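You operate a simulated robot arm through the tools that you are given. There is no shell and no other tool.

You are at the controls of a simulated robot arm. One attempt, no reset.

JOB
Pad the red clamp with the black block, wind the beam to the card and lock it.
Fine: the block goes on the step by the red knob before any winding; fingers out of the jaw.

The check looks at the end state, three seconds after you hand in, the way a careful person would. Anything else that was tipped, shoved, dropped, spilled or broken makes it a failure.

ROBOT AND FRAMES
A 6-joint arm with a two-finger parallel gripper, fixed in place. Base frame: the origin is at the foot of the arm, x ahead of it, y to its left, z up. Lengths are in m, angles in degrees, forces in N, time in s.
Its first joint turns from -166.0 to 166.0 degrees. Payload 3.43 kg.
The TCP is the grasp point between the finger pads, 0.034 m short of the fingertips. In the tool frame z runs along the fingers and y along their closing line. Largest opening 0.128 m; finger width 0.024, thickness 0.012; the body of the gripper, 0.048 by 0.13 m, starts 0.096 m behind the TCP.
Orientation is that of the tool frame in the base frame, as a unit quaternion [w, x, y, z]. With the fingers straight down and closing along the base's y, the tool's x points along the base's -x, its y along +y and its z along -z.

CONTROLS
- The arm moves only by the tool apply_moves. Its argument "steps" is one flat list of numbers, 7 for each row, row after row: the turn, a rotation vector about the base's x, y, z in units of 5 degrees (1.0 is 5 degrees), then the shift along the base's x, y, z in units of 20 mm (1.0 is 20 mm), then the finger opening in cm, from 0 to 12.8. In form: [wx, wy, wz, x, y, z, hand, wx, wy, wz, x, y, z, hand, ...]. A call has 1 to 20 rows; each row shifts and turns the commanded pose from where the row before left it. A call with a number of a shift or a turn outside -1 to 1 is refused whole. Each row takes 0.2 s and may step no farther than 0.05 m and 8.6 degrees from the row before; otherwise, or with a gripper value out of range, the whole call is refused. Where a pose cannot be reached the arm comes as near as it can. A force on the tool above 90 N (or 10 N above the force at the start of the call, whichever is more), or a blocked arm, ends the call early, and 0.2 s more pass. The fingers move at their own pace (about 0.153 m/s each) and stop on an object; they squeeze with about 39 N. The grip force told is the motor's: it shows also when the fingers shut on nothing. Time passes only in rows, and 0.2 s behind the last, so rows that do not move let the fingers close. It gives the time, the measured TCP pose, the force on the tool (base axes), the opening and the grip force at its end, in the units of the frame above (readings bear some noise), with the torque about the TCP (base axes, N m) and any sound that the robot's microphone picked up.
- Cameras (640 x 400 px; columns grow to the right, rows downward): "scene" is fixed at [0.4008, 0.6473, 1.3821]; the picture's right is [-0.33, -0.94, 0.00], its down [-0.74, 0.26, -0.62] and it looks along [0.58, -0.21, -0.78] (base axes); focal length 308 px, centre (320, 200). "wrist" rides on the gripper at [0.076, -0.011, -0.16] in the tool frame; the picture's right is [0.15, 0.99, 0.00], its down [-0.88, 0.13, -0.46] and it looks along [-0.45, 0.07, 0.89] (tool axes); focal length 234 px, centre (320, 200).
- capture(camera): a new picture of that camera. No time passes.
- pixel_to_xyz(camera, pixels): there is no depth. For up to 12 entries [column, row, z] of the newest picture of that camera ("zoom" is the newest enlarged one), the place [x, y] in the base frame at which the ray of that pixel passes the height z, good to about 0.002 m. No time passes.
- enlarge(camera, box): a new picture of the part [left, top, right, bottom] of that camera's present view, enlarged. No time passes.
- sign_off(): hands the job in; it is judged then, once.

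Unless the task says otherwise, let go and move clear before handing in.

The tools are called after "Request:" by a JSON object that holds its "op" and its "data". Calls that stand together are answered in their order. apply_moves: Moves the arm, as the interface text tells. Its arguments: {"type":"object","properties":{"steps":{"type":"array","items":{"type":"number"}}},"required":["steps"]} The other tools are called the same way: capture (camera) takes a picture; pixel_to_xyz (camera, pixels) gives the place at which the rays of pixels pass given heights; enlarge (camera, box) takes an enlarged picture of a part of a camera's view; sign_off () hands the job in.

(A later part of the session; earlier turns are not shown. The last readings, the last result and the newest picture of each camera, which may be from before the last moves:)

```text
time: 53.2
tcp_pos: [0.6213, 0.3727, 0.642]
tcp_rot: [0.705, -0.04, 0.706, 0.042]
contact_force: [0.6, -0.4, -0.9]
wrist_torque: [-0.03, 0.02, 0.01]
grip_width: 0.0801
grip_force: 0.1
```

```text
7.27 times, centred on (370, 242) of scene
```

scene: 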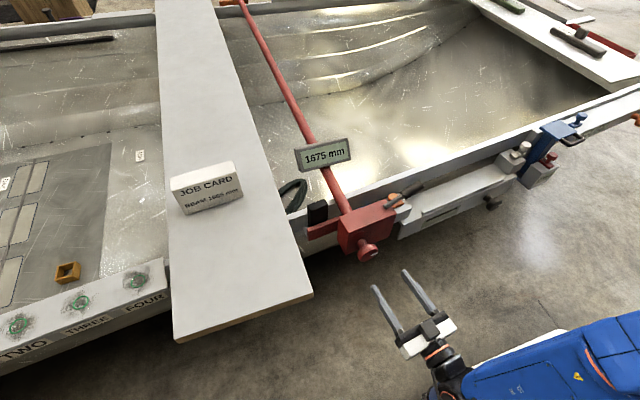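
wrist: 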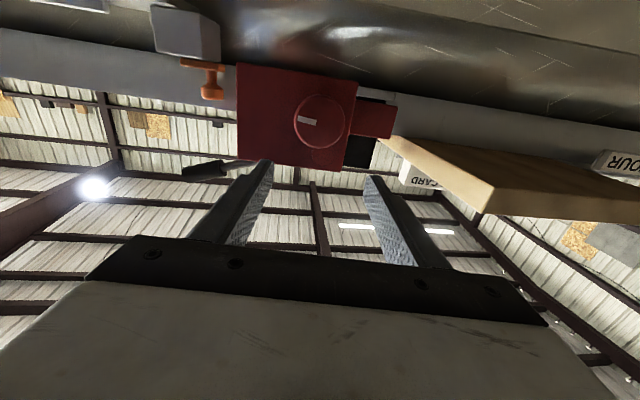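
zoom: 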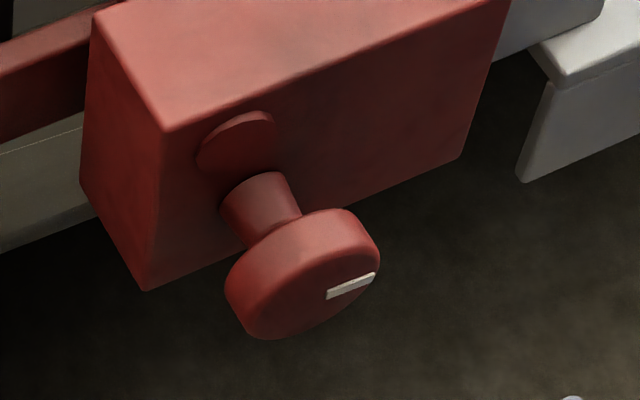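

The knob's front face is near (0.751, 0.382, 0.608), about 60 mm across, and the body face behind it is at x≈0.80. I'll align the tool axis with the knob axis and advance partway, then check centring.

Request:
{"op": "apply_moves", "data": {"steps": [0, 0, 0, 0.7, -0.06, -0.85, 9, 0, 0, 0, 0.7, -0.06, -0.85, 9, 0, 0, 0, 0.75, 0.087, 0, 9, 0, 0, 0, 0.75, 0.087, 0, 9, 0, 0, 0, 0, 0, 0, 9]}}

Request:
{"op": "capture", "data": {"camera": "wrist"}}

Request:
{"op": "capture", "data": {"camera": "scene"}}

Request:
{"op": "enlarge", "data": {"camera": "wrist", "box": [220, 90, 420, 270]}}

Request:
{"op": "enlarge", "data": {"camera": "scene", "box": [320, 200, 440, 300]}}

```text
time: 54.4
tcp_pos: [0.6794, 0.3736, 0.6063]
tcp_rot: [0.705, -0.039, 0.707, 0.04]
contact_force: [0.6, -0.2, -0.3]
wrist_torque: [-0.02, 0.02, 0.0]
grip_width: 0.0899
grip_force: 0.0
```

```text
taken
```

wrist: 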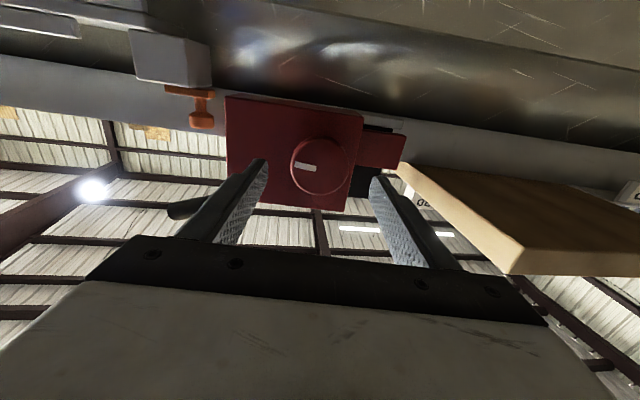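

```text
taken
```

scene: 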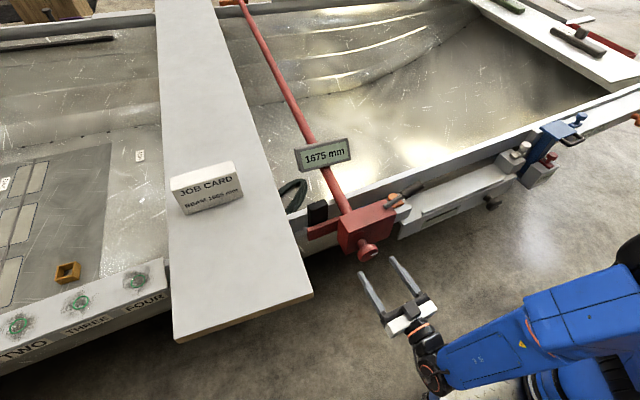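

```text
2.22 times, centred on (320, 180) of wrist
```

zoom: 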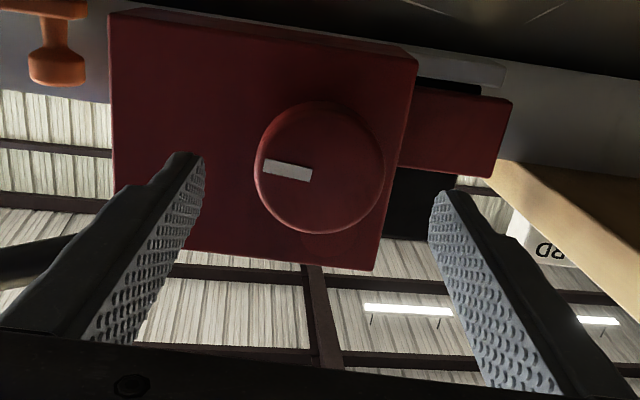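

```text
4.00 times, centred on (380, 250) of scene
```

zoom: 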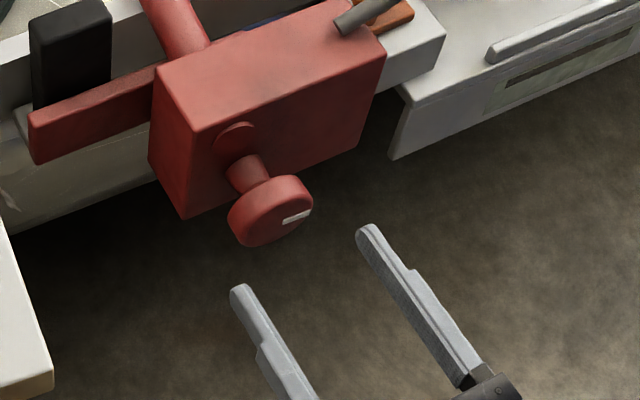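

The knob centre projects at column 319.5, exactly on the tool axis, and about 2.5 mm above it. I'll correct that and advance until the fingertips straddle the knob head, about 25 mm short of the body.

Request:
{"op": "apply_moves", "data": {"steps": [0, 0, 0, 0.77, 0.09, 0.1, 9, 0, 0, 0, 0.77, 0.09, 0, 9, 0, 0, 0, 0.77, 0.09, 0, 9, 0, 0, 0, 0.77, 0.09, 0, 9, 0, 0, 0, 0, 0, 0, 9]}}

Request:
{"op": "capture", "data": {"camera": "wrist"}}

Request:
{"op": "enlarge", "data": {"camera": "wrist", "box": [220, 90, 420, 270]}}

Request:
{"op": "enlarge", "data": {"camera": "scene", "box": [320, 200, 440, 300]}}

```text
time: 55.6
tcp_pos: [0.742, 0.3821, 0.6095]
tcp_rot: [0.705, -0.041, 0.707, 0.041]
contact_force: [-0.2, -0.1, 0.6]
wrist_torque: [-0.01, -0.02, -0.02]
grip_width: 0.0898
grip_force: 0.0
```

```text
taken
```

wrist: 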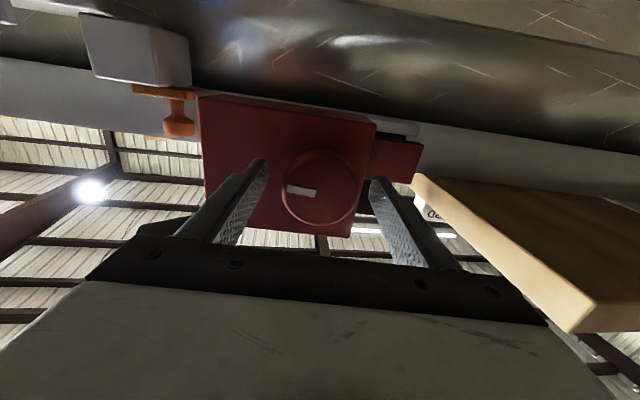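

```text
2.22 times, centred on (320, 180) of wrist
```

zoom: 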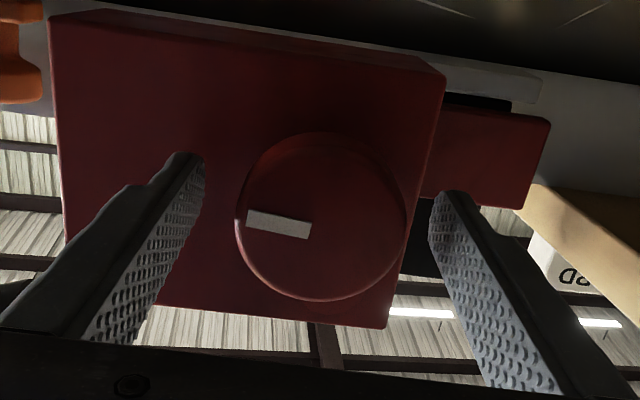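

```text
4.00 times, centred on (380, 250) of scene
```

zoom: 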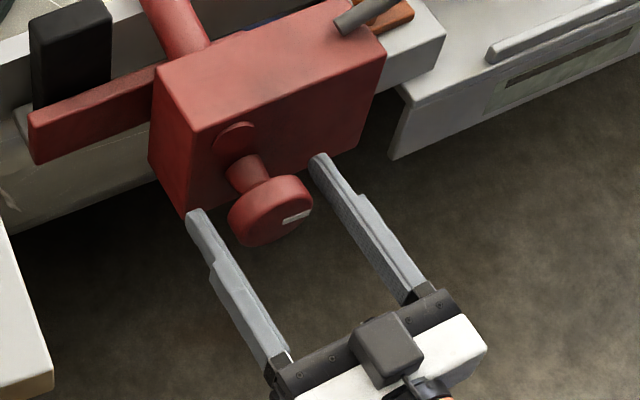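

Everything is aligned: the knob centre is at (321,188) against a predicted (320,188). I'll close on the knob, with the fingers on its rim and nothing in the jaw, and check the grip.

Request:
{"op": "apply_moves", "data": {"steps": [0, 0, 0, 0, 0, 0, 7, 0, 0, 0, 0, 0, 0, 5.5, 0, 0, 0, 0, 0, 0, 4.5, 0, 0, 0, 0, 0, 0, 4.5]}}

Request:
{"op": "enlarge", "data": {"camera": "scene", "box": [320, 200, 440, 300]}}

```text
time: 56.6
tcp_pos: [0.7408, 0.3804, 0.61]
tcp_rot: [0.704, -0.039, 0.708, 0.04]
contact_force: [3.5, 4.5, 1.1]
wrist_torque: [-0.12, -0.01, 0.17]
grip_width: 0.0591
grip_force: 44.9
```

```text
4.00 times, centred on (380, 250) of scene
```

zoom: 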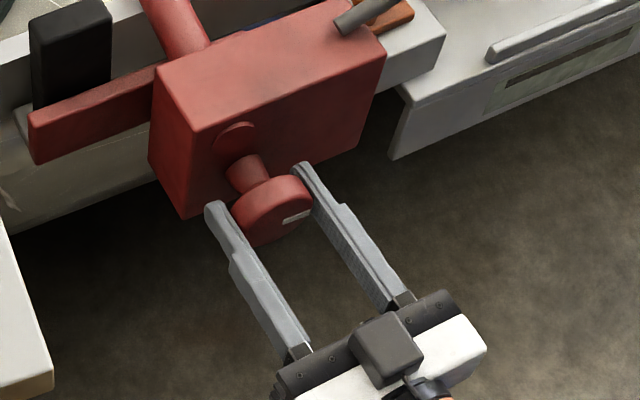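

The knob is gripped at 59 mm with little side force. I'll try a small clockwise turn of 20° as seen from the robot and see which way the clamp responds.

Request:
{"op": "apply_moves", "data": {"steps": [0.993, 0.115, 0, 0, 0, 0, 4.5, 0.993, 0.115, 0, 0, 0, 0, 4.5, 0.993, 0.115, 0, 0, 0, 0, 4.5, 0.993, 0.115, 0, 0, 0, 0, 4.5, 0, 0, 0, 0, 0, 0, 4.5]}}

Request:
{"op": "enlarge", "data": {"camera": "scene", "box": [290, 190, 410, 280]}}

Request:
{"op": "enlarge", "data": {"camera": "scene", "box": [285, 125, 365, 185]}}

Request:
{"op": "enlarge", "data": {"camera": "wrist", "box": [220, 90, 420, 270]}}

```text
time: 57.6
tcp_pos: [0.7456, 0.4247, 0.679]
tcp_rot: [0.675, 0.073, 0.723, 0.124]
contact_force: [-16.5, -79.6, -21.0]
wrist_torque: [-1.36, 0.45, -3.69]
grip_width: 0.0913
grip_force: 40.2
out of reach, approached as far as the arm can: row 1, 2, 3, 4
stopped in row 5: the force on the tool passed its limit at 207 N (the readings are from after the stop); the commanded pose is now the measured one
```

```text
4.44 times, centred on (350, 235) of scene
```

zoom: 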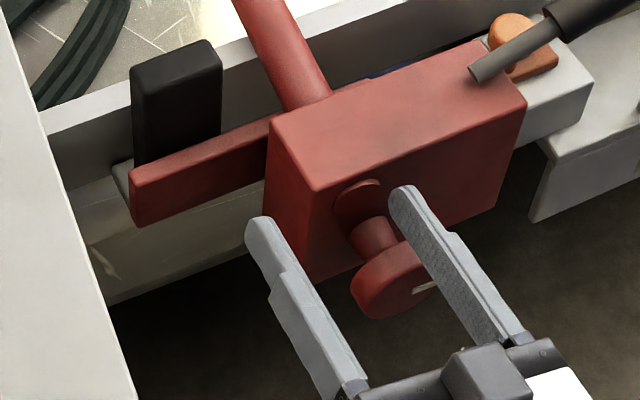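

```text
6.67 times, centred on (325, 155) of scene
```

zoom: 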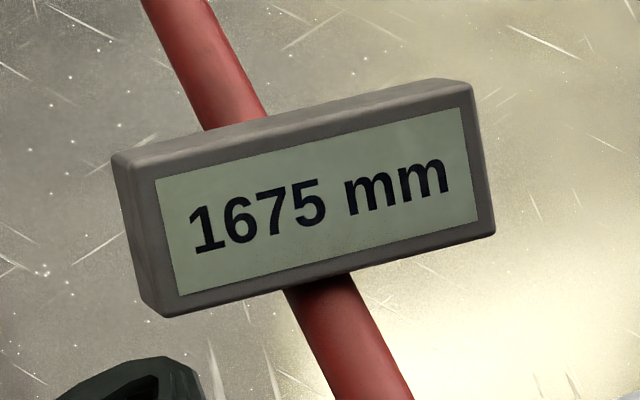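

```text
2.22 times, centred on (320, 180) of wrist
```

zoom: 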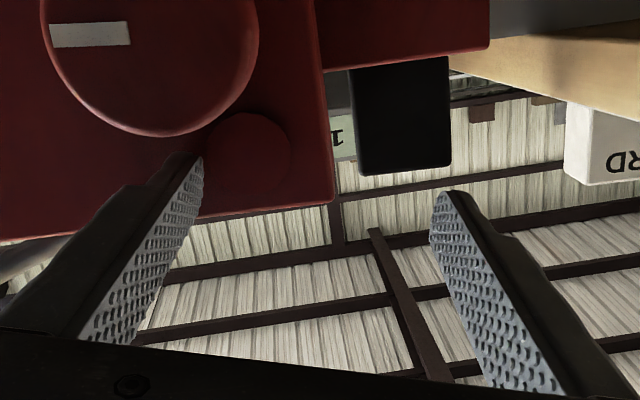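

That went wrong: the arm couldn't follow the turn ("out of reach"). It drifted up and sideways off the knob and hit the force limit, and the -y finger now presses on something near the knob. The readout still says 1675 and the block still stands. I'll open the fingers in place and check that the force clears.

Request:
{"op": "apply_moves", "data": {"steps": [0, 0, 0, 0, 0, 0, 9.6, 0, 0, 0, 0, 0, 0, 11, 0, 0, 0, 0, 0, 0, 11]}}

Request:
{"op": "capture", "data": {"camera": "wrist"}}

Request:
{"op": "capture", "data": {"camera": "scene"}}

Request:
{"op": "enlarge", "data": {"camera": "scene", "box": [290, 190, 410, 280]}}

```text
time: 58.4
tcp_pos: [0.7467, 0.4294, 0.6845]
tcp_rot: [0.677, 0.069, 0.721, 0.132]
contact_force: [-0.4, -1.7, 1.4]
wrist_torque: [-0.06, -0.07, -0.04]
grip_width: 0.1106
grip_force: 0.4
```

```text
taken
```

wrist: 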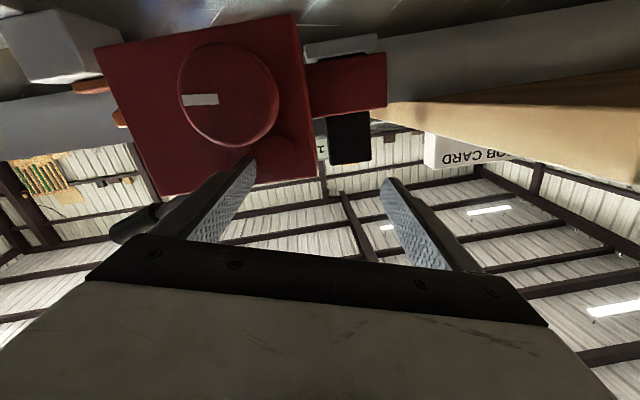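

```text
taken
```

scene: 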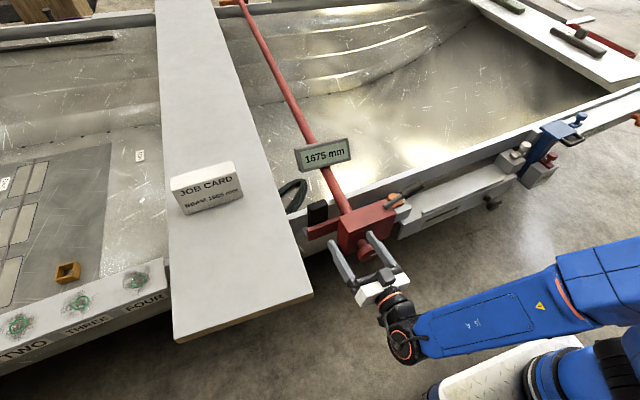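

```text
4.44 times, centred on (350, 235) of scene
```

zoom: 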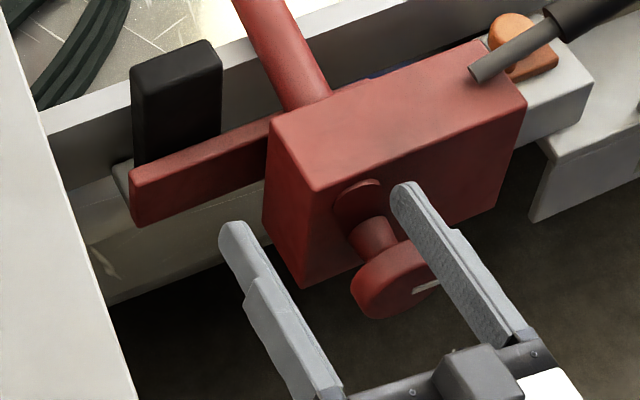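

The force has cleared and the clamp looks unmoved. I'll back straight out along the tool axis away from the knob.

Request:
{"op": "apply_moves", "data": {"steps": [0, 0, 0, -0.9, -0.09, 0.045, 11, 0, 0, 0, -0.9, -0.09, 0.045, 11, 0, 0, 0, -0.9, -0.09, 0.045, 11, 0, 0, 0, -0.9, -0.09, 0.045, 11, 0, 0, 0, -0.9, -0.09, 0.045, 11, 0, 0, 0, -0.9, -0.09, 0.045, 11, 0, 0, 0, -0.9, -0.09, 0.045, 11, 0, 0, 0, 0, 0, 0, 11]}}

Request:
{"op": "capture", "data": {"camera": "scene"}}

Request:
{"op": "enlarge", "data": {"camera": "scene", "box": [290, 190, 410, 280]}}

```text
time: 60.2
tcp_pos: [0.6189, 0.4174, 0.6891]
tcp_rot: [0.676, 0.069, 0.722, 0.13]
contact_force: [-0.3, 0.8, 0.0]
wrist_torque: [-0.03, -0.02, -0.02]
grip_width: 0.11
grip_force: 0.0
```

```text
taken
```

scene: 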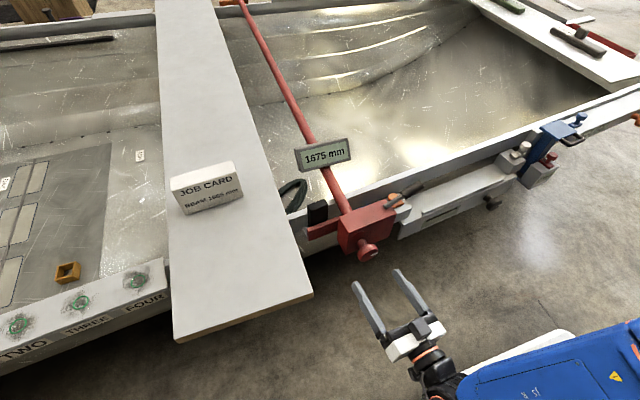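

```text
4.44 times, centred on (350, 235) of scene
```

zoom: 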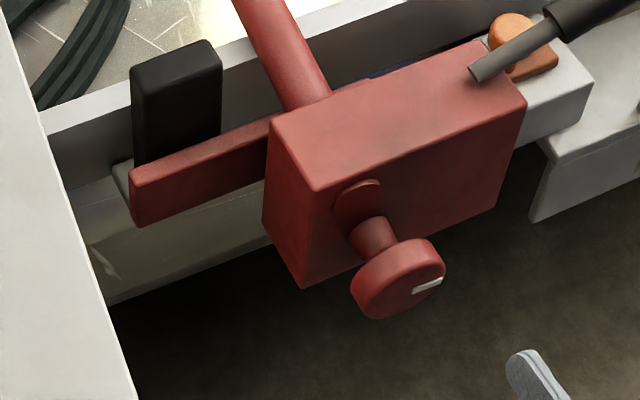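

The clamp, block and readout are unchanged. In free air now, I'll turn the tool the other way about its own axis to find which roll angles the arm can hold in this posture.

Request:
{"op": "apply_moves", "data": {"steps": [-0.993, -0.115, 0, 0, -0.2, -0.3, 11, -0.993, -0.115, 0, 0, -0.2, -0.3, 11, -0.993, -0.115, 0, 0, -0.2, -0.3, 11, -0.993, -0.115, 0, 0, -0.2, -0.3, 11, -0.993, -0.115, 0, 0, -0.2, -0.3, 11, -0.993, -0.115, 0, 0, -0.2, -0.3, 11, -0.993, -0.115, 0, 0, -0.2, -0.3, 11, -0.993, -0.115, 0, 0, -0.2, -0.3, 11, -0.993, -0.115, 0, 0, -0.2, -0.3, 11, -0.993, -0.115, 0, 0, -0.2, -0.3, 11, -0.993, -0.115, 0, 0, -0.2, -0.3, 11, -0.993, -0.115, 0, 0, 0, -0.3, 11]}}

```text
time: 62.8
tcp_pos: [0.6198, 0.3732, 0.6166]
tcp_rot: [0.662, -0.285, 0.65, -0.24]
contact_force: [-0.5, -0.1, -0.2]
wrist_torque: [0.01, -0.03, -0.01]
grip_width: 0.11
grip_force: 0.0
```

Request:
{"op": "apply_moves", "data": {"steps": [-0.993, -0.115, 0, 0, 0, 0, 11, -0.993, -0.115, 0, 0, 0, 0, 11, -0.993, -0.115, 0, 0, 0, 0, 11, -0.993, -0.115, 0, 0, 0, 0, 11, -0.993, -0.115, 0, 0, 0, 0, 11, -0.993, -0.115, 0, 0, 0, 0, 11, -0.993, -0.115, 0, 0, 0, 0, 11, -0.993, -0.115, 0, 0, 0, 0, 11, -0.993, -0.115, 0, 0, 0, 0, 11, -0.993, -0.115, 0, 0, 0, 0, 11, -0.993, -0.115, 0, 0, 0, 0, 11, -0.993, -0.115, 0, 0, 0, 0, 11, -0.993, -0.115, 0, 0, 0, 0, 11, -0.993, -0.115, 0, 0, 0, 0, 11, -0.993, -0.115, 0, 0, 0, 0, 11, -0.993, -0.115, 0, 0, 0, 0, 11, -0.993, -0.115, 0, 0, 0, 0, 11, -0.993, -0.115, 0, 0, 0, 0, 11, -0.993, -0.115, 0, 0, 0, 0, 11, -0.993, -0.115, 0, 0, 0, 0, 11]}}

Request:
{"op": "capture", "data": {"camera": "scene"}}

```text
time: 67.0
tcp_pos: [0.6186, 0.373, 0.6169]
tcp_rot: [-0.268, 0.665, -0.178, 0.674]
contact_force: [0.3, -0.3, -0.3]
wrist_torque: [0.01, 0.01, 0.0]
grip_width: 0.1099
grip_force: 0.1
```

```text
taken
```

scene: 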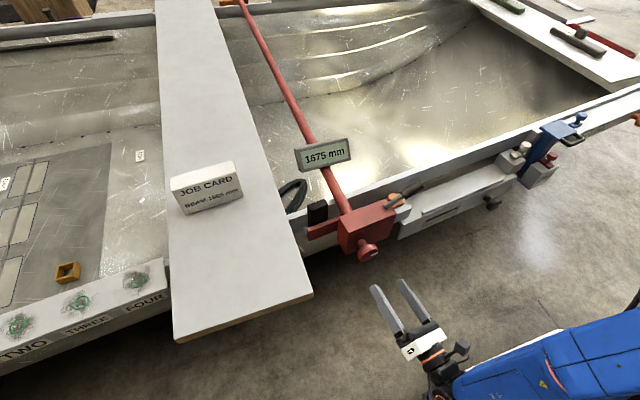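

Turning that way is fully reachable; I'm now at about −143° roll. The tool axis has picked up about 3° of upward tilt, which I'll correct while probing 35° further.

Request:
{"op": "apply_moves", "data": {"steps": [-0.07, 0.592, -0.01, 0, 0, 0, 9, -0.993, -0.115, 0, 0, 0, 0, 9, -0.993, -0.115, 0, 0, 0, 0, 9, -0.993, -0.115, 0, 0, 0, 0, 9, -0.993, -0.115, 0, 0, 0, 0, 9, -0.993, -0.115, 0, 0, 0, 0, 9, -0.993, -0.115, 0, 0, 0, 0, 9, -0.993, -0.115, 0, 0, 0, 0, 9, 0, 0, 0, 0, 0, 0, 9]}}

Request:
{"op": "capture", "data": {"camera": "wrist"}}

```text
time: 69.0
tcp_pos: [0.6201, 0.3718, 0.6168]
tcp_rot: [-0.052, 0.706, 0.031, 0.705]
contact_force: [-0.8, 0.2, -0.2]
wrist_torque: [-0.03, 0.0, -0.01]
grip_width: 0.0901
grip_force: 0.0
```

```text
taken
```

wrist: 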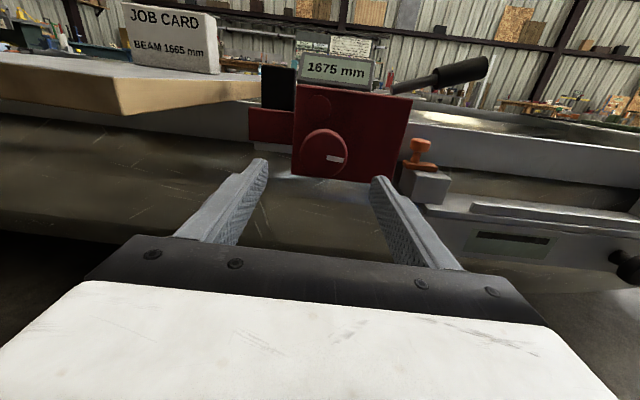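

This roll (about −178°) gives an upright head-on view of the clamp. I'll look at it closely.

Request:
{"op": "enlarge", "data": {"camera": "wrist", "box": [230, 40, 500, 210]}}

Request:
{"op": "enlarge", "data": {"camera": "wrist", "box": [240, 50, 420, 190]}}

```text
2.35 times, centred on (365, 125) of wrist
```

zoom: 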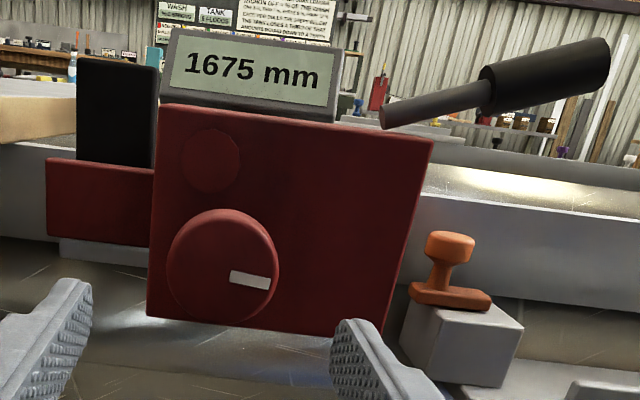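

```text
2.86 times, centred on (330, 120) of wrist
```

zoom: 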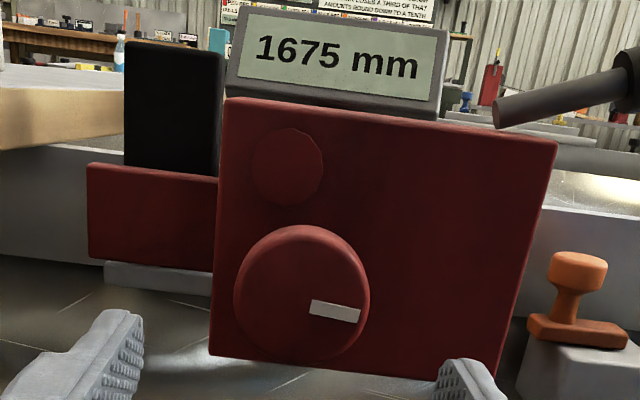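

There's signage on the wall behind the display; I'll read it in case it concerns the clamp.

Request:
{"op": "enlarge", "data": {"camera": "wrist", "box": [285, 25, 385, 65]}}

Request:
{"op": "enlarge", "data": {"camera": "wrist", "box": [380, 50, 500, 120]}}

```text
6.40 times, centred on (335, 45) of wrist
```

zoom: 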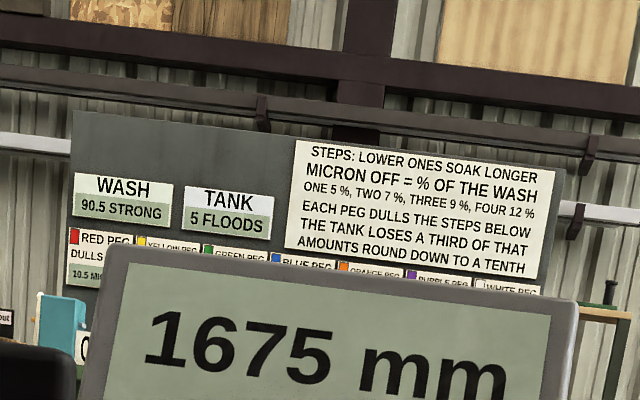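

```text
5.33 times, centred on (440, 85) of wrist
```

zoom: 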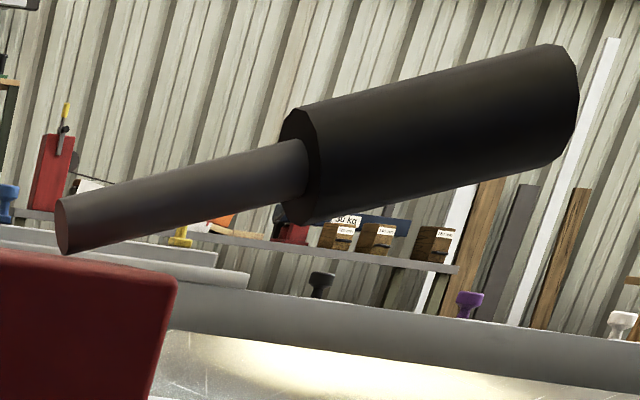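

The sign is about something else (peg steps), so it isn't relevant. With this roll I'll have about 170° of clockwise travel ahead. I'll re-centre on the knob axis (0.382, 0.610) and advance over the knob head.

Request:
{"op": "apply_moves", "data": {"steps": [0, 0, 0, 0.87, 0.071, -0.049, 9, 0, 0, 0, 0.87, 0.071, -0.049, 9, 0, 0, 0, 0.87, 0.071, -0.049, 9, 0, 0, 0, 0.87, 0.071, -0.049, 9, 0, 0, 0, 0.87, 0.071, -0.049, 9, 0, 0, 0, 0, 0, 0, 9]}}

Request:
{"op": "capture", "data": {"camera": "wrist"}}

```text
time: 70.4
tcp_pos: [0.7067, 0.3798, 0.6108]
tcp_rot: [-0.053, 0.706, 0.03, 0.705]
contact_force: [-0.6, 0.5, 0.6]
wrist_torque: [0.02, -0.03, -0.04]
grip_width: 0.0901
grip_force: 0.1
```

```text
taken
```

wrist: 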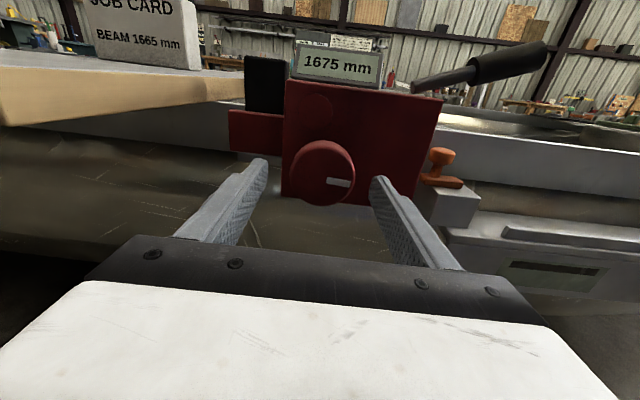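

The knob centre is at (322.5,172.5) against a predicted (319.5,172), so I'm about 3 mm too far in +y. I'll correct that, finish the advance and close on the knob.

Request:
{"op": "apply_moves", "data": {"steps": [0, 0, 0, 0.6, 0, 0, 9, 0, 0, 0, 0.6, 0.03, 0, 9, 0, 0, 0, 0.58, 0.03, 0, 9, 0, 0, 0, 0, 0, 0, 9, 0, 0, 0, 0, 0, 0, 7, 0, 0, 0, 0, 0, 0, 5.5, 0, 0, 0, 0, 0, 0, 4.5, 0, 0, 0, 0, 0, 0, 4.5]}}

Request:
{"op": "capture", "data": {"camera": "wrist"}}

Request:
{"op": "enlarge", "data": {"camera": "wrist", "box": [230, 60, 430, 240]}}

```text
time: 72.2
tcp_pos: [0.7427, 0.3817, 0.6114]
tcp_rot: [-0.053, 0.706, 0.029, 0.705]
contact_force: [4.2, 10.1, 0.9]
wrist_torque: [-0.05, 0.08, 0.38]
grip_width: 0.0594
grip_force: 45.0
```

```text
taken
```

wrist: 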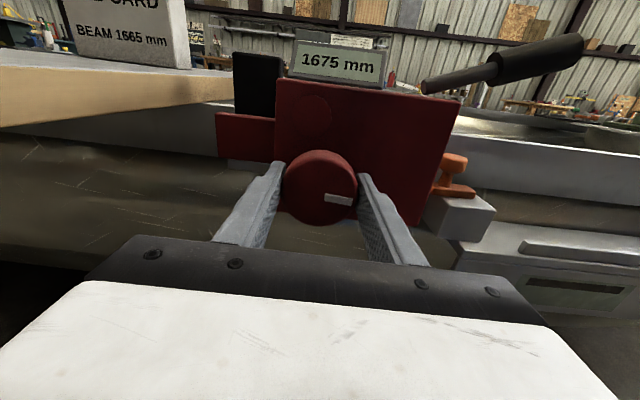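

```text
2.22 times, centred on (330, 150) of wrist
```

zoom: 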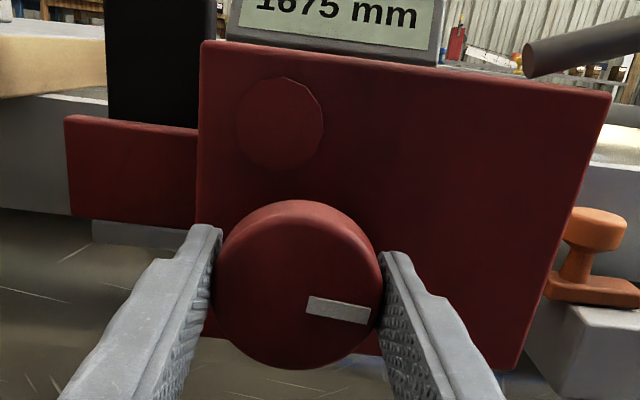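

The knob is well gripped (59 mm) and the view is clear. I'll test a 10° clockwise turn first.

Request:
{"op": "apply_moves", "data": {"steps": [0.993, 0.115, 0, 0, 0, 0, 4.5, 0.993, 0.115, 0, 0, 0, 0, 4.5, 0, 0, 0, 0, 0, 0, 4.5]}}

Request:
{"op": "enlarge", "data": {"camera": "wrist", "box": [230, 40, 430, 240]}}

```text
time: 73.0
tcp_pos: [0.7425, 0.3814, 0.6116]
tcp_rot: [-0.113, 0.706, -0.031, 0.698]
contact_force: [-5.4, 6.1, -4.5]
wrist_torque: [0.1, -0.19, 0.25]
grip_width: 0.0592
grip_force: 44.7
```

```text
2.00 times, centred on (330, 140) of wrist
```

zoom: 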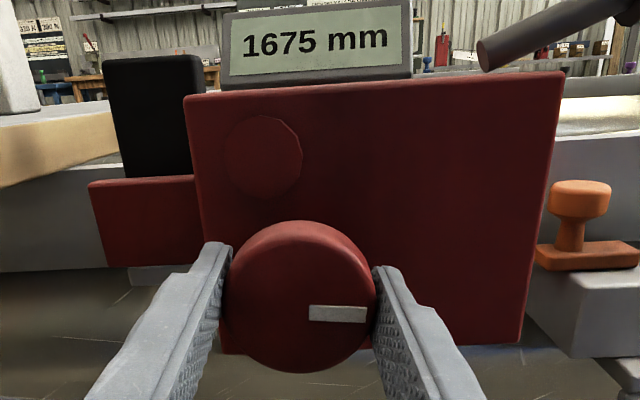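

The scene rotated 10° in the view and the mark's slope changed too, so I can't tell yet whether the knob turned. I'll rotate 20° more and compare carefully.

Request:
{"op": "apply_moves", "data": {"steps": [0.993, 0.115, 0, 0, 0, 0, 4.5, 0.993, 0.115, 0, 0, 0, 0, 4.5, 0.993, 0.115, 0, 0, 0, 0, 4.5, 0.993, 0.115, 0, 0, 0, 0, 4.5, 0, 0, 0, 0, 0, 0, 4.5]}}

Request:
{"op": "enlarge", "data": {"camera": "wrist", "box": [230, 40, 430, 240]}}

Request:
{"op": "enlarge", "data": {"camera": "scene", "box": [290, 190, 410, 280]}}

```text
time: 74.2
tcp_pos: [0.7425, 0.3802, 0.6104]
tcp_rot: [-0.233, 0.69, -0.155, 0.668]
contact_force: [4.5, -1.9, 0.7]
wrist_torque: [0.08, -0.3, -0.04]
grip_width: 0.0589
grip_force: 44.9
```

```text
2.00 times, centred on (330, 140) of wrist
```

zoom: 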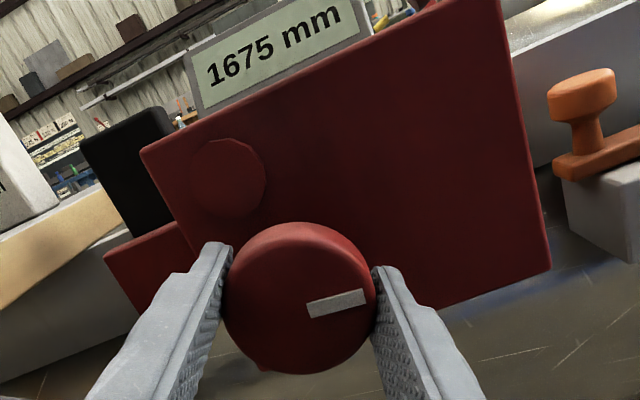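

```text
4.44 times, centred on (350, 235) of scene
```

zoom: 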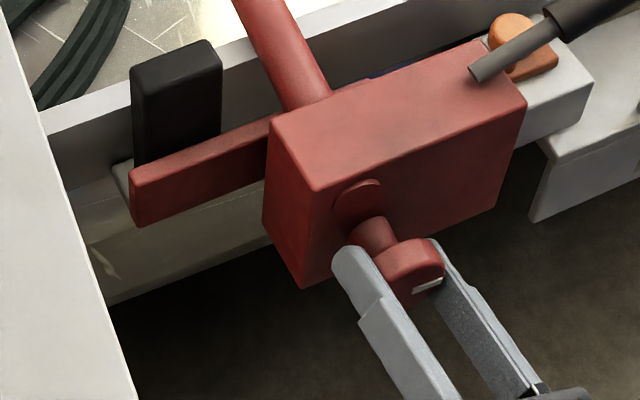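

The mark in the scene zoom looks unchanged. I'll compare it with my earlier close-up using the same crop.

Request:
{"op": "enlarge", "data": {"camera": "scene", "box": [340, 215, 400, 270]}}

Request:
{"op": "enlarge", "data": {"camera": "wrist", "box": [280, 140, 380, 240]}}

```text
7.27 times, centred on (370, 242) of scene
```

zoom: 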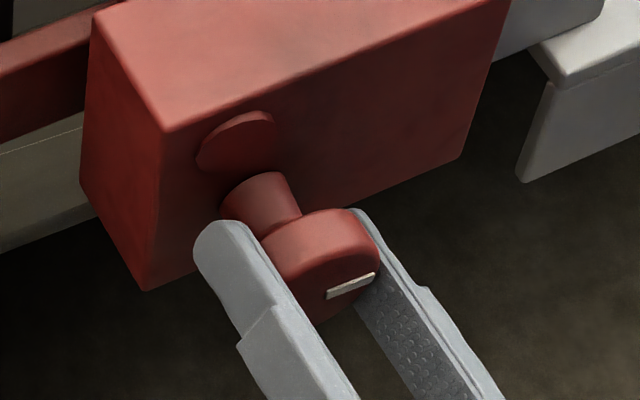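

```text
4.00 times, centred on (330, 190) of wrist
```

zoom: 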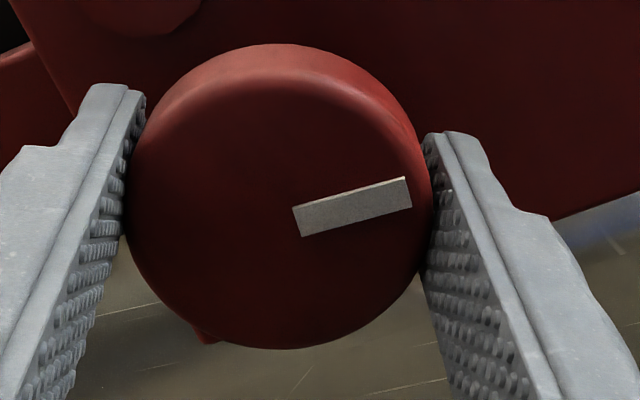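

The mark hasn't moved at all, so the fingers are slipping around the knob. I'll turn another 15° without a hold and read the torque right away, to see how much resistance there is.

Request:
{"op": "apply_moves", "data": {"steps": [0.993, 0.115, 0, 0, 0, 0, 2, 0.993, 0.115, 0, 0, 0, 0, 2, 0.993, 0.115, 0, 0, 0, 0, 2]}}

Request:
{"op": "enlarge", "data": {"camera": "scene", "box": [340, 215, 400, 270]}}

```text
time: 75.0
tcp_pos: [0.7421, 0.3804, 0.6106]
tcp_rot: [-0.318, 0.664, -0.243, 0.632]
contact_force: [1.0, -6.4, -3.1]
wrist_torque: [-0.81, -0.09, -0.17]
grip_width: 0.0595
grip_force: 44.7
```

```text
7.27 times, centred on (370, 242) of scene
```

zoom: 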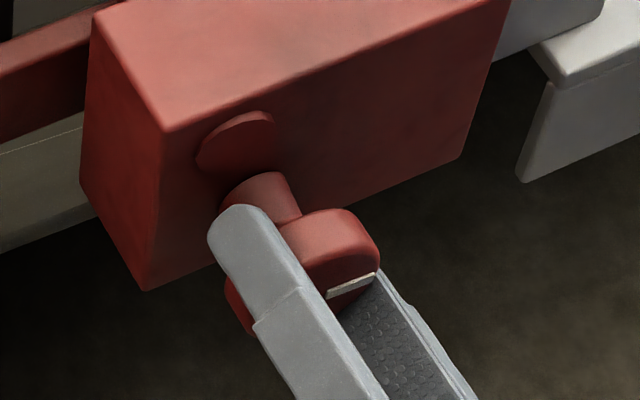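

Torque read −0.8 N·m while turning and the knob didn't move. It may be at its end stop this way, so I'll try counter-clockwise 20°.

Request:
{"op": "apply_moves", "data": {"steps": [-0.993, -0.115, 0, 0, 0, 0, 2, -0.993, -0.115, 0, 0, 0, 0, 2, -0.993, -0.115, 0, 0, 0, 0, 2, -0.993, -0.115, 0, 0, 0, 0, 2]}}

Request:
{"op": "enlarge", "data": {"camera": "scene", "box": [340, 215, 400, 270]}}

Request:
{"op": "enlarge", "data": {"camera": "wrist", "box": [230, 40, 430, 240]}}

```text
time: 76.0
tcp_pos: [0.7426, 0.3813, 0.6114]
tcp_rot: [-0.202, 0.696, -0.123, 0.678]
contact_force: [0.7, -4.4, -6.2]
wrist_torque: [1.08, 0.29, 0.01]
grip_width: 0.0596
grip_force: 44.6
```

```text
7.27 times, centred on (370, 242) of scene
```

zoom: 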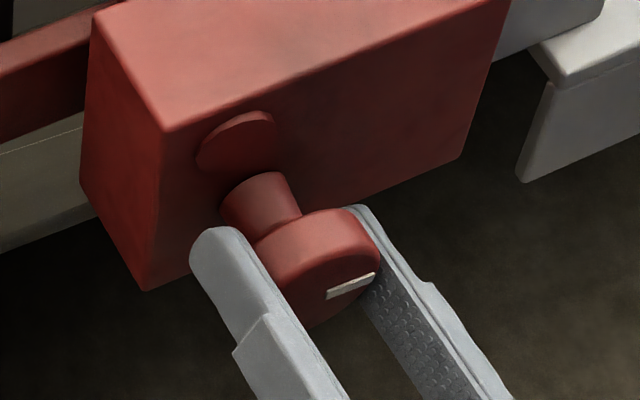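

```text
2.00 times, centred on (330, 140) of wrist
```

zoom: 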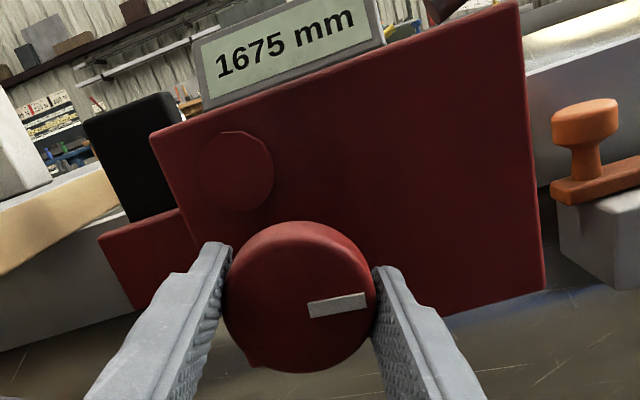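

The knob won't turn either way at about 1 N·m, so it's either locked or not the winding control. Before forcing anything, I'll let go, back off, and study the lever at the right-hand end of the body.

Request:
{"op": "apply_moves", "data": {"steps": [0, 0, 0, 0, 0, 0, 7, 0, 0, 0, 0, 0, 0, 9, -0.993, -0.115, 0, -0.9, -0.105, 0, 9, -0.993, -0.115, 0, -0.9, -0.105, 0.2, 9, -0.993, -0.115, 0, -0.9, -0.105, 0.4, 9, -0.993, -0.115, 0, -0.9, -0.105, 0.6, 9, -0.993, -0.115, 0, -0.9, -0.4, 0.8, 9, 0, 0, 0, 0, -0.6, 0.8, 9, 0, 0, 0, 0, -0.6, 0.8, 9, 0, 0, 0, 0, -0.6, 0.8, 9, 0, 0, 0, 0, -0.6, 0.8, 9]}}

Request:
{"op": "capture", "data": {"camera": "wrist"}}

Request:
{"op": "capture", "data": {"camera": "scene"}}

Request:
{"op": "enlarge", "data": {"camera": "wrist", "box": [220, 40, 460, 220]}}

```text
time: 78.4
tcp_pos: [0.6527, 0.317, 0.7149]
tcp_rot: [-0.052, 0.706, 0.03, 0.705]
contact_force: [-0.2, -0.4, -0.2]
wrist_torque: [-0.02, -0.01, 0.02]
grip_width: 0.0898
grip_force: 0.0
```

```text
taken
```

wrist: 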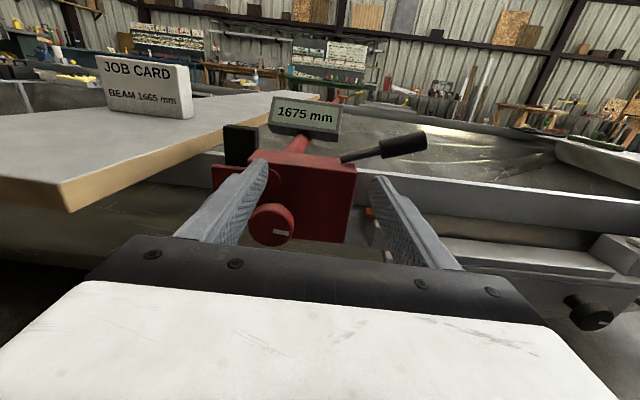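

```text
taken
```

scene: 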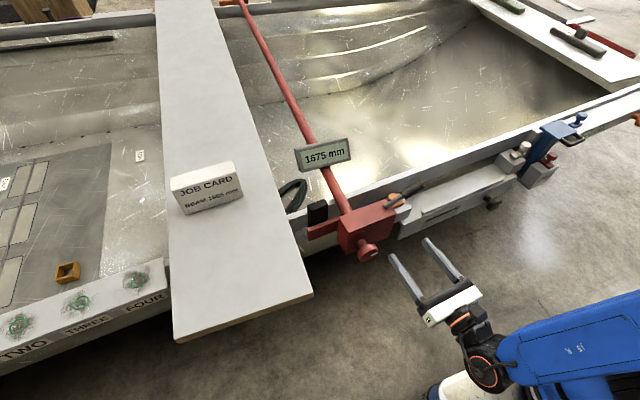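

```text
2.22 times, centred on (340, 130) of wrist
```

zoom: 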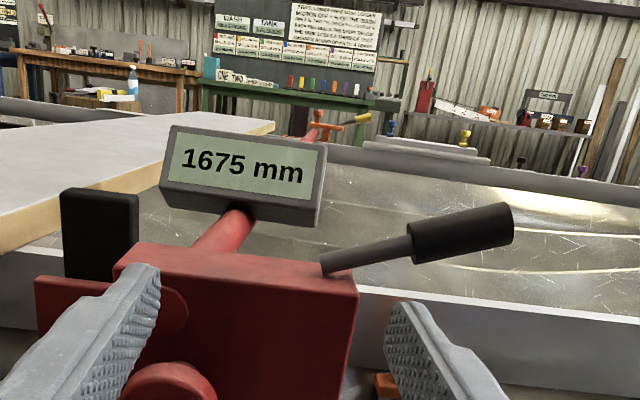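

The lever leaves the body's top right corner and rises to the right (zoom 325,262 to 510,230). I'll look at its root and handle from closer and above.

Request:
{"op": "apply_moves", "data": {"steps": [0, 0, 0, 0.3, -0.3, 0.9, 9, 0, 0, 0, 0.5, -0.3, 0.9, 9, 0, 0, 0, 0.5, -0.3, 0.9, 9, 0.05, 0.99, 0, 0.5, -0.3, 0.9, 9, 0.05, 0.99, 0, 0.5, -0.2, 0.5, 9, 0.05, 0.99, 0, 0, 0, 0, 9, 0.05, 0.99, 0, 0, 0, 0, 9]}}

Request:
{"op": "capture", "data": {"camera": "wrist"}}

Request:
{"op": "enlarge", "data": {"camera": "wrist", "box": [260, 60, 460, 220]}}

```text
time: 80.0
tcp_pos: [0.6984, 0.2881, 0.7974]
tcp_rot: [-0.063, 0.817, 0.015, 0.573]
contact_force: [-0.3, 0.0, -0.1]
wrist_torque: [0.01, 0.01, -0.06]
grip_width: 0.0901
grip_force: 0.0
```

```text
taken
```

wrist: 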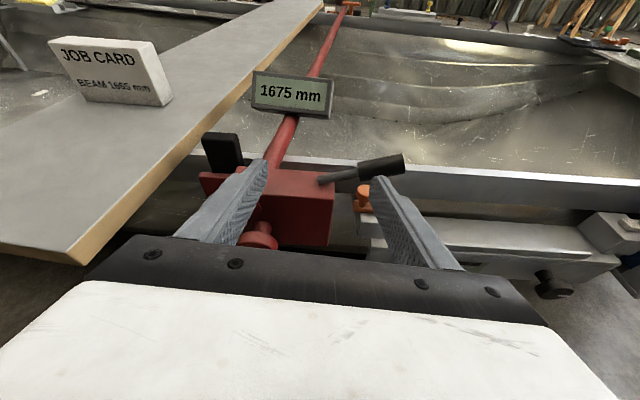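

```text
2.50 times, centred on (360, 140) of wrist
```

zoom: 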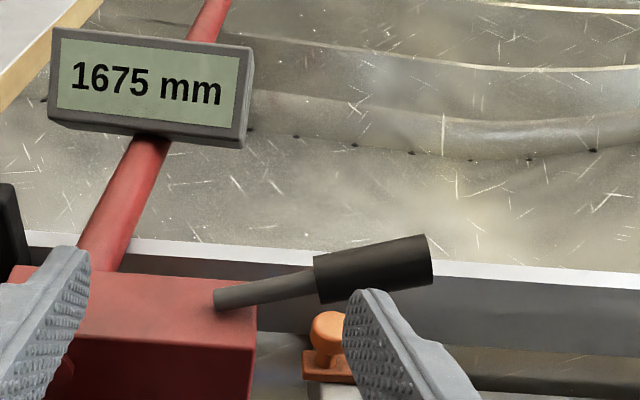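

Request:
{"op": "pixel_to_xyz", "data": {"camera": "wrist", "pixels": [[319, 180, 0.67], [319, 180, 0.72], [404, 163, 0.67], [404, 163, 0.72], [359, 170.5, 0.67], [359, 170.5, 0.72], [364, 202, 0.6], [364, 202, 0.65]]}}

Request:
{"op": "pixel_to_xyz", "data": {"camera": "scene", "pixels": [[385.7, 206.7, 0.67], [385.7, 206.7, 0.72], [421.2, 183.8, 0.67], [421.2, 183.8, 0.72], [402.5, 196, 0.67], [402.5, 196, 0.72], [394, 198, 0.6], [394, 198, 0.65]]}}

Request:
{"op": "enlarge", "data": {"camera": "scene", "box": [370, 165, 450, 225]}}

```text
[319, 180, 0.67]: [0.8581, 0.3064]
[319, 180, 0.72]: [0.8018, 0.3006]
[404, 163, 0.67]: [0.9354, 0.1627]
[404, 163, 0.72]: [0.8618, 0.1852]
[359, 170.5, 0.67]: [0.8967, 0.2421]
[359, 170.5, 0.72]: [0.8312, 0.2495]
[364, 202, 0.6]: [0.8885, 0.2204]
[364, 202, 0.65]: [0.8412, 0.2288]
```

```text
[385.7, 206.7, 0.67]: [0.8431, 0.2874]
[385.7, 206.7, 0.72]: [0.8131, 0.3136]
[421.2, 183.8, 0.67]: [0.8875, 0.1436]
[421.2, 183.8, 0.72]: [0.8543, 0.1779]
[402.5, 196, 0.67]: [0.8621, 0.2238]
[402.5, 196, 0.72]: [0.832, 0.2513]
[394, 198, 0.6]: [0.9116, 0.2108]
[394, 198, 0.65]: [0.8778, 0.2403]
```

```text
6.67 times, centred on (410, 195) of scene
```

zoom: 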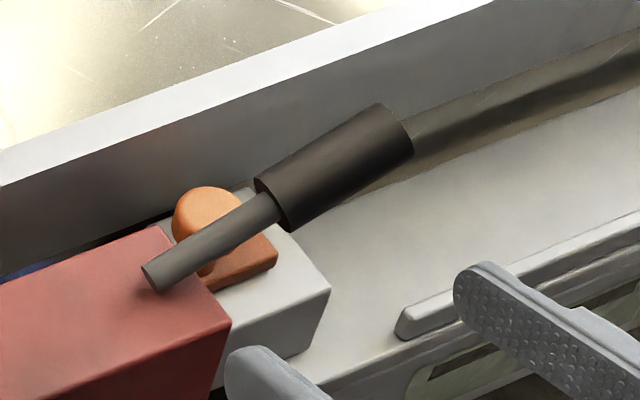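

The lever runs from about (0.825, 0.303, 0.700) to its handle end at about (0.842, 0.190, 0.735): parallel to the gunwale and tilted up about 17°. I'll roll the gripper so the fingers close above and below the handle, then probe gently which way the lever moves.

Request:
{"op": "apply_moves", "data": {"steps": [0.934, 0.12, -0.335, 0, -0.2, 0, 8, 0.934, 0.12, -0.335, 0, -0.2, 0, 8, 0.934, 0.12, -0.335, 0, -0.2, 0, 8, 0.934, 0.12, -0.335, 0, -0.2, 0, 8, 0.934, 0.12, -0.335, 0, -0.2, 0, 8, 0.934, 0.12, -0.335, 0, -0.2, 0, 8, 0.934, 0.12, -0.335, 0, -0.2, 0, 8, 0.934, 0.12, -0.335, 0, -0.2, 0, 8, 0.934, 0.12, -0.335, 0, -0.2, 0, 8, 0.934, 0.12, -0.335, 0, -0.2, 0, 8, 0.934, 0.12, -0.335, 0, -0.2, 0, 8, 0.934, 0.12, -0.335, 0, -0.2, 0, 8, 0.934, 0.12, -0.335, 0, -0.2, 0, 8, 0.934, 0.12, -0.335, 0, -0.2, 0, 8, 0.934, 0.12, -0.335, 0, -0.2, 0, 8, 0.934, 0.12, -0.335, 0, -0.2, 0, 8, 0.934, 0.12, -0.335, 0, -0.2, 0, 8, 0.934, 0.12, -0.335, 0, -0.2, 0, 8]}}

Request:
{"op": "capture", "data": {"camera": "wrist"}}

Request:
{"op": "capture", "data": {"camera": "scene"}}

```text
time: 83.8
tcp_pos: [0.6987, 0.2167, 0.798]
tcp_rot: [-0.45, 0.587, -0.568, 0.361]
contact_force: [0.1, 0.4, 0.1]
wrist_torque: [0.0, 0.04, 0.0]
grip_width: 0.0802
grip_force: 0.1
```

```text
taken
```

wrist: 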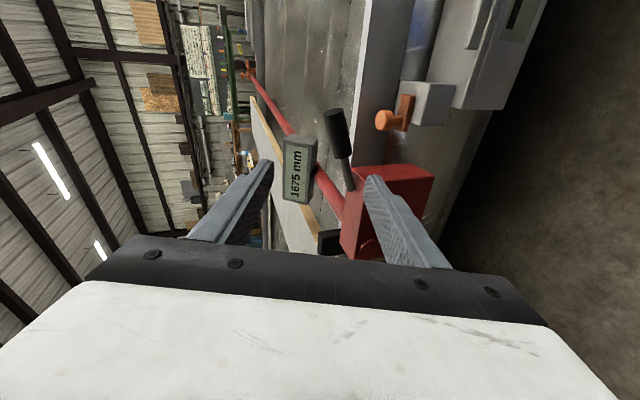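

```text
taken
```

scene: 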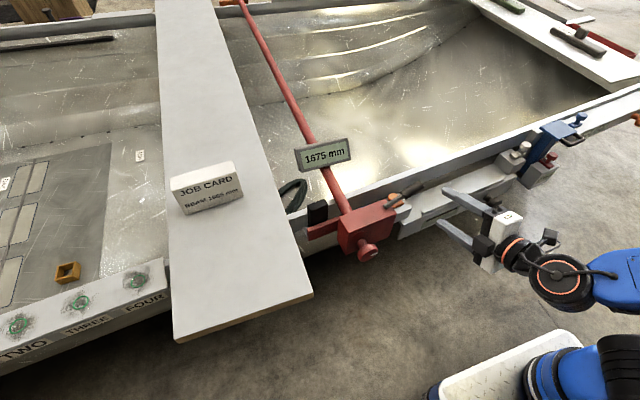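

Request:
{"op": "enlarge", "data": {"camera": "wrist", "box": [270, 80, 450, 260]}}

Request:
{"op": "pixel_to_xyz", "data": {"camera": "wrist", "pixels": [[350, 189, 0.68], [350, 189, 0.7], [350, 189, 0.72], [333, 112, 0.7], [333, 112, 0.72], [333, 112, 0.74], [338, 155, 0.7], [338, 155, 0.72]]}}

```text
2.22 times, centred on (360, 170) of wrist
```

zoom: 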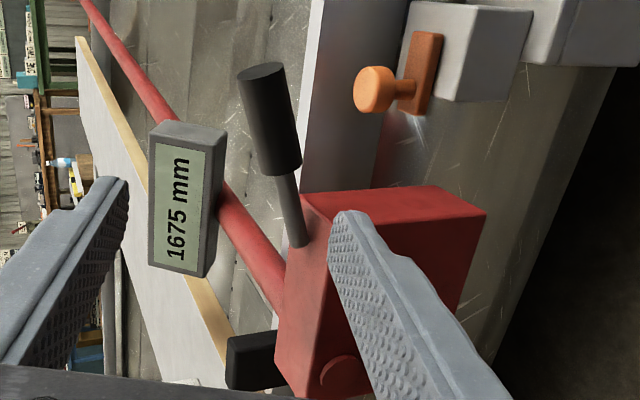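

```text
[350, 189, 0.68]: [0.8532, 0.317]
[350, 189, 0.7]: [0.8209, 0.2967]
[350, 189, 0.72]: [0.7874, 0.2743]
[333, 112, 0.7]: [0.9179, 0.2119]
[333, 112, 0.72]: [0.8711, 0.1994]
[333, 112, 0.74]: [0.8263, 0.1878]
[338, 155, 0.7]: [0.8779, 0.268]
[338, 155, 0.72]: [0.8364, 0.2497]
```

The lever springs from the body's top face. I'll approach the black handle along the tool axis with a 6 cm opening, one finger above and one below.

Request:
{"op": "apply_moves", "data": {"steps": [0, 0, 0, 0, -0.6, -0.9, 6, 0, 0, 0, 0, -0.1, -0.25, 6, 0, 0, 0, 0.84, 0.106, -0.3, 6, 0, 0, 0, 0.84, 0.106, -0.3, 6, 0, 0, 0, 0.84, 0.106, -0.3, 6, 0, 0, 0, 0.84, 0.106, -0.3, 6, 0, 0, 0, 0.84, 0.106, -0.3, 6, 0, 0, 0, 0, 0, 0, 6]}}

Request:
{"op": "capture", "data": {"camera": "wrist"}}

Request:
{"op": "capture", "data": {"camera": "scene"}}

Request:
{"op": "enlarge", "data": {"camera": "scene", "box": [360, 150, 480, 250]}}

```text
time: 85.6
tcp_pos: [0.783, 0.2118, 0.7439]
tcp_rot: [-0.449, 0.588, -0.568, 0.361]
contact_force: [0.6, -0.4, 0.1]
wrist_torque: [0.0, 0.0, -0.03]
grip_width: 0.0601
grip_force: 0.0
```

```text
taken
```

wrist: 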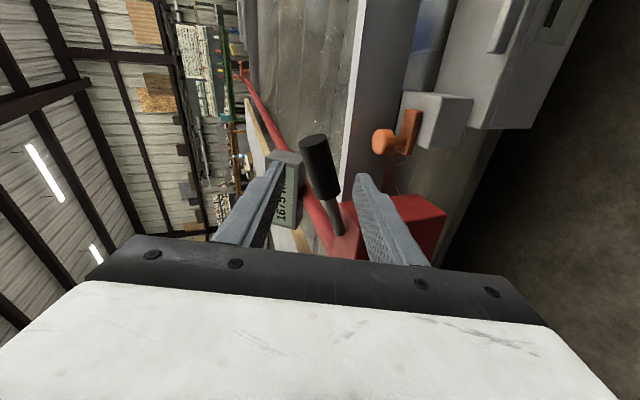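

```text
taken
```

scene: 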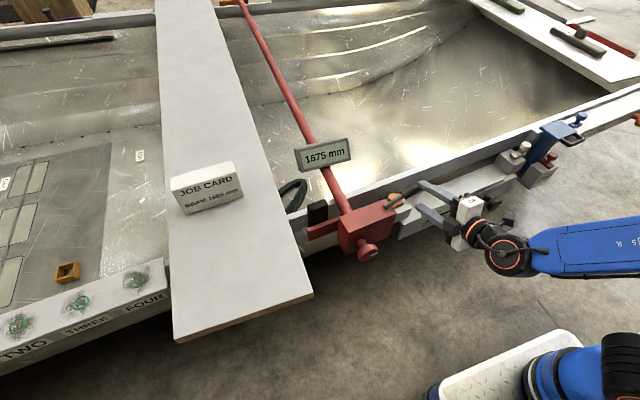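

```text
4.00 times, centred on (420, 200) of scene
```

zoom: 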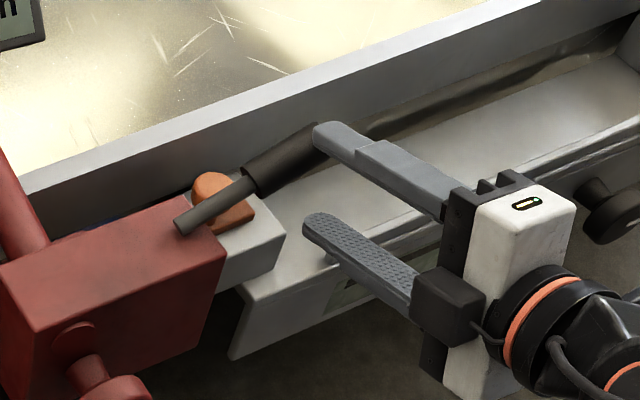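

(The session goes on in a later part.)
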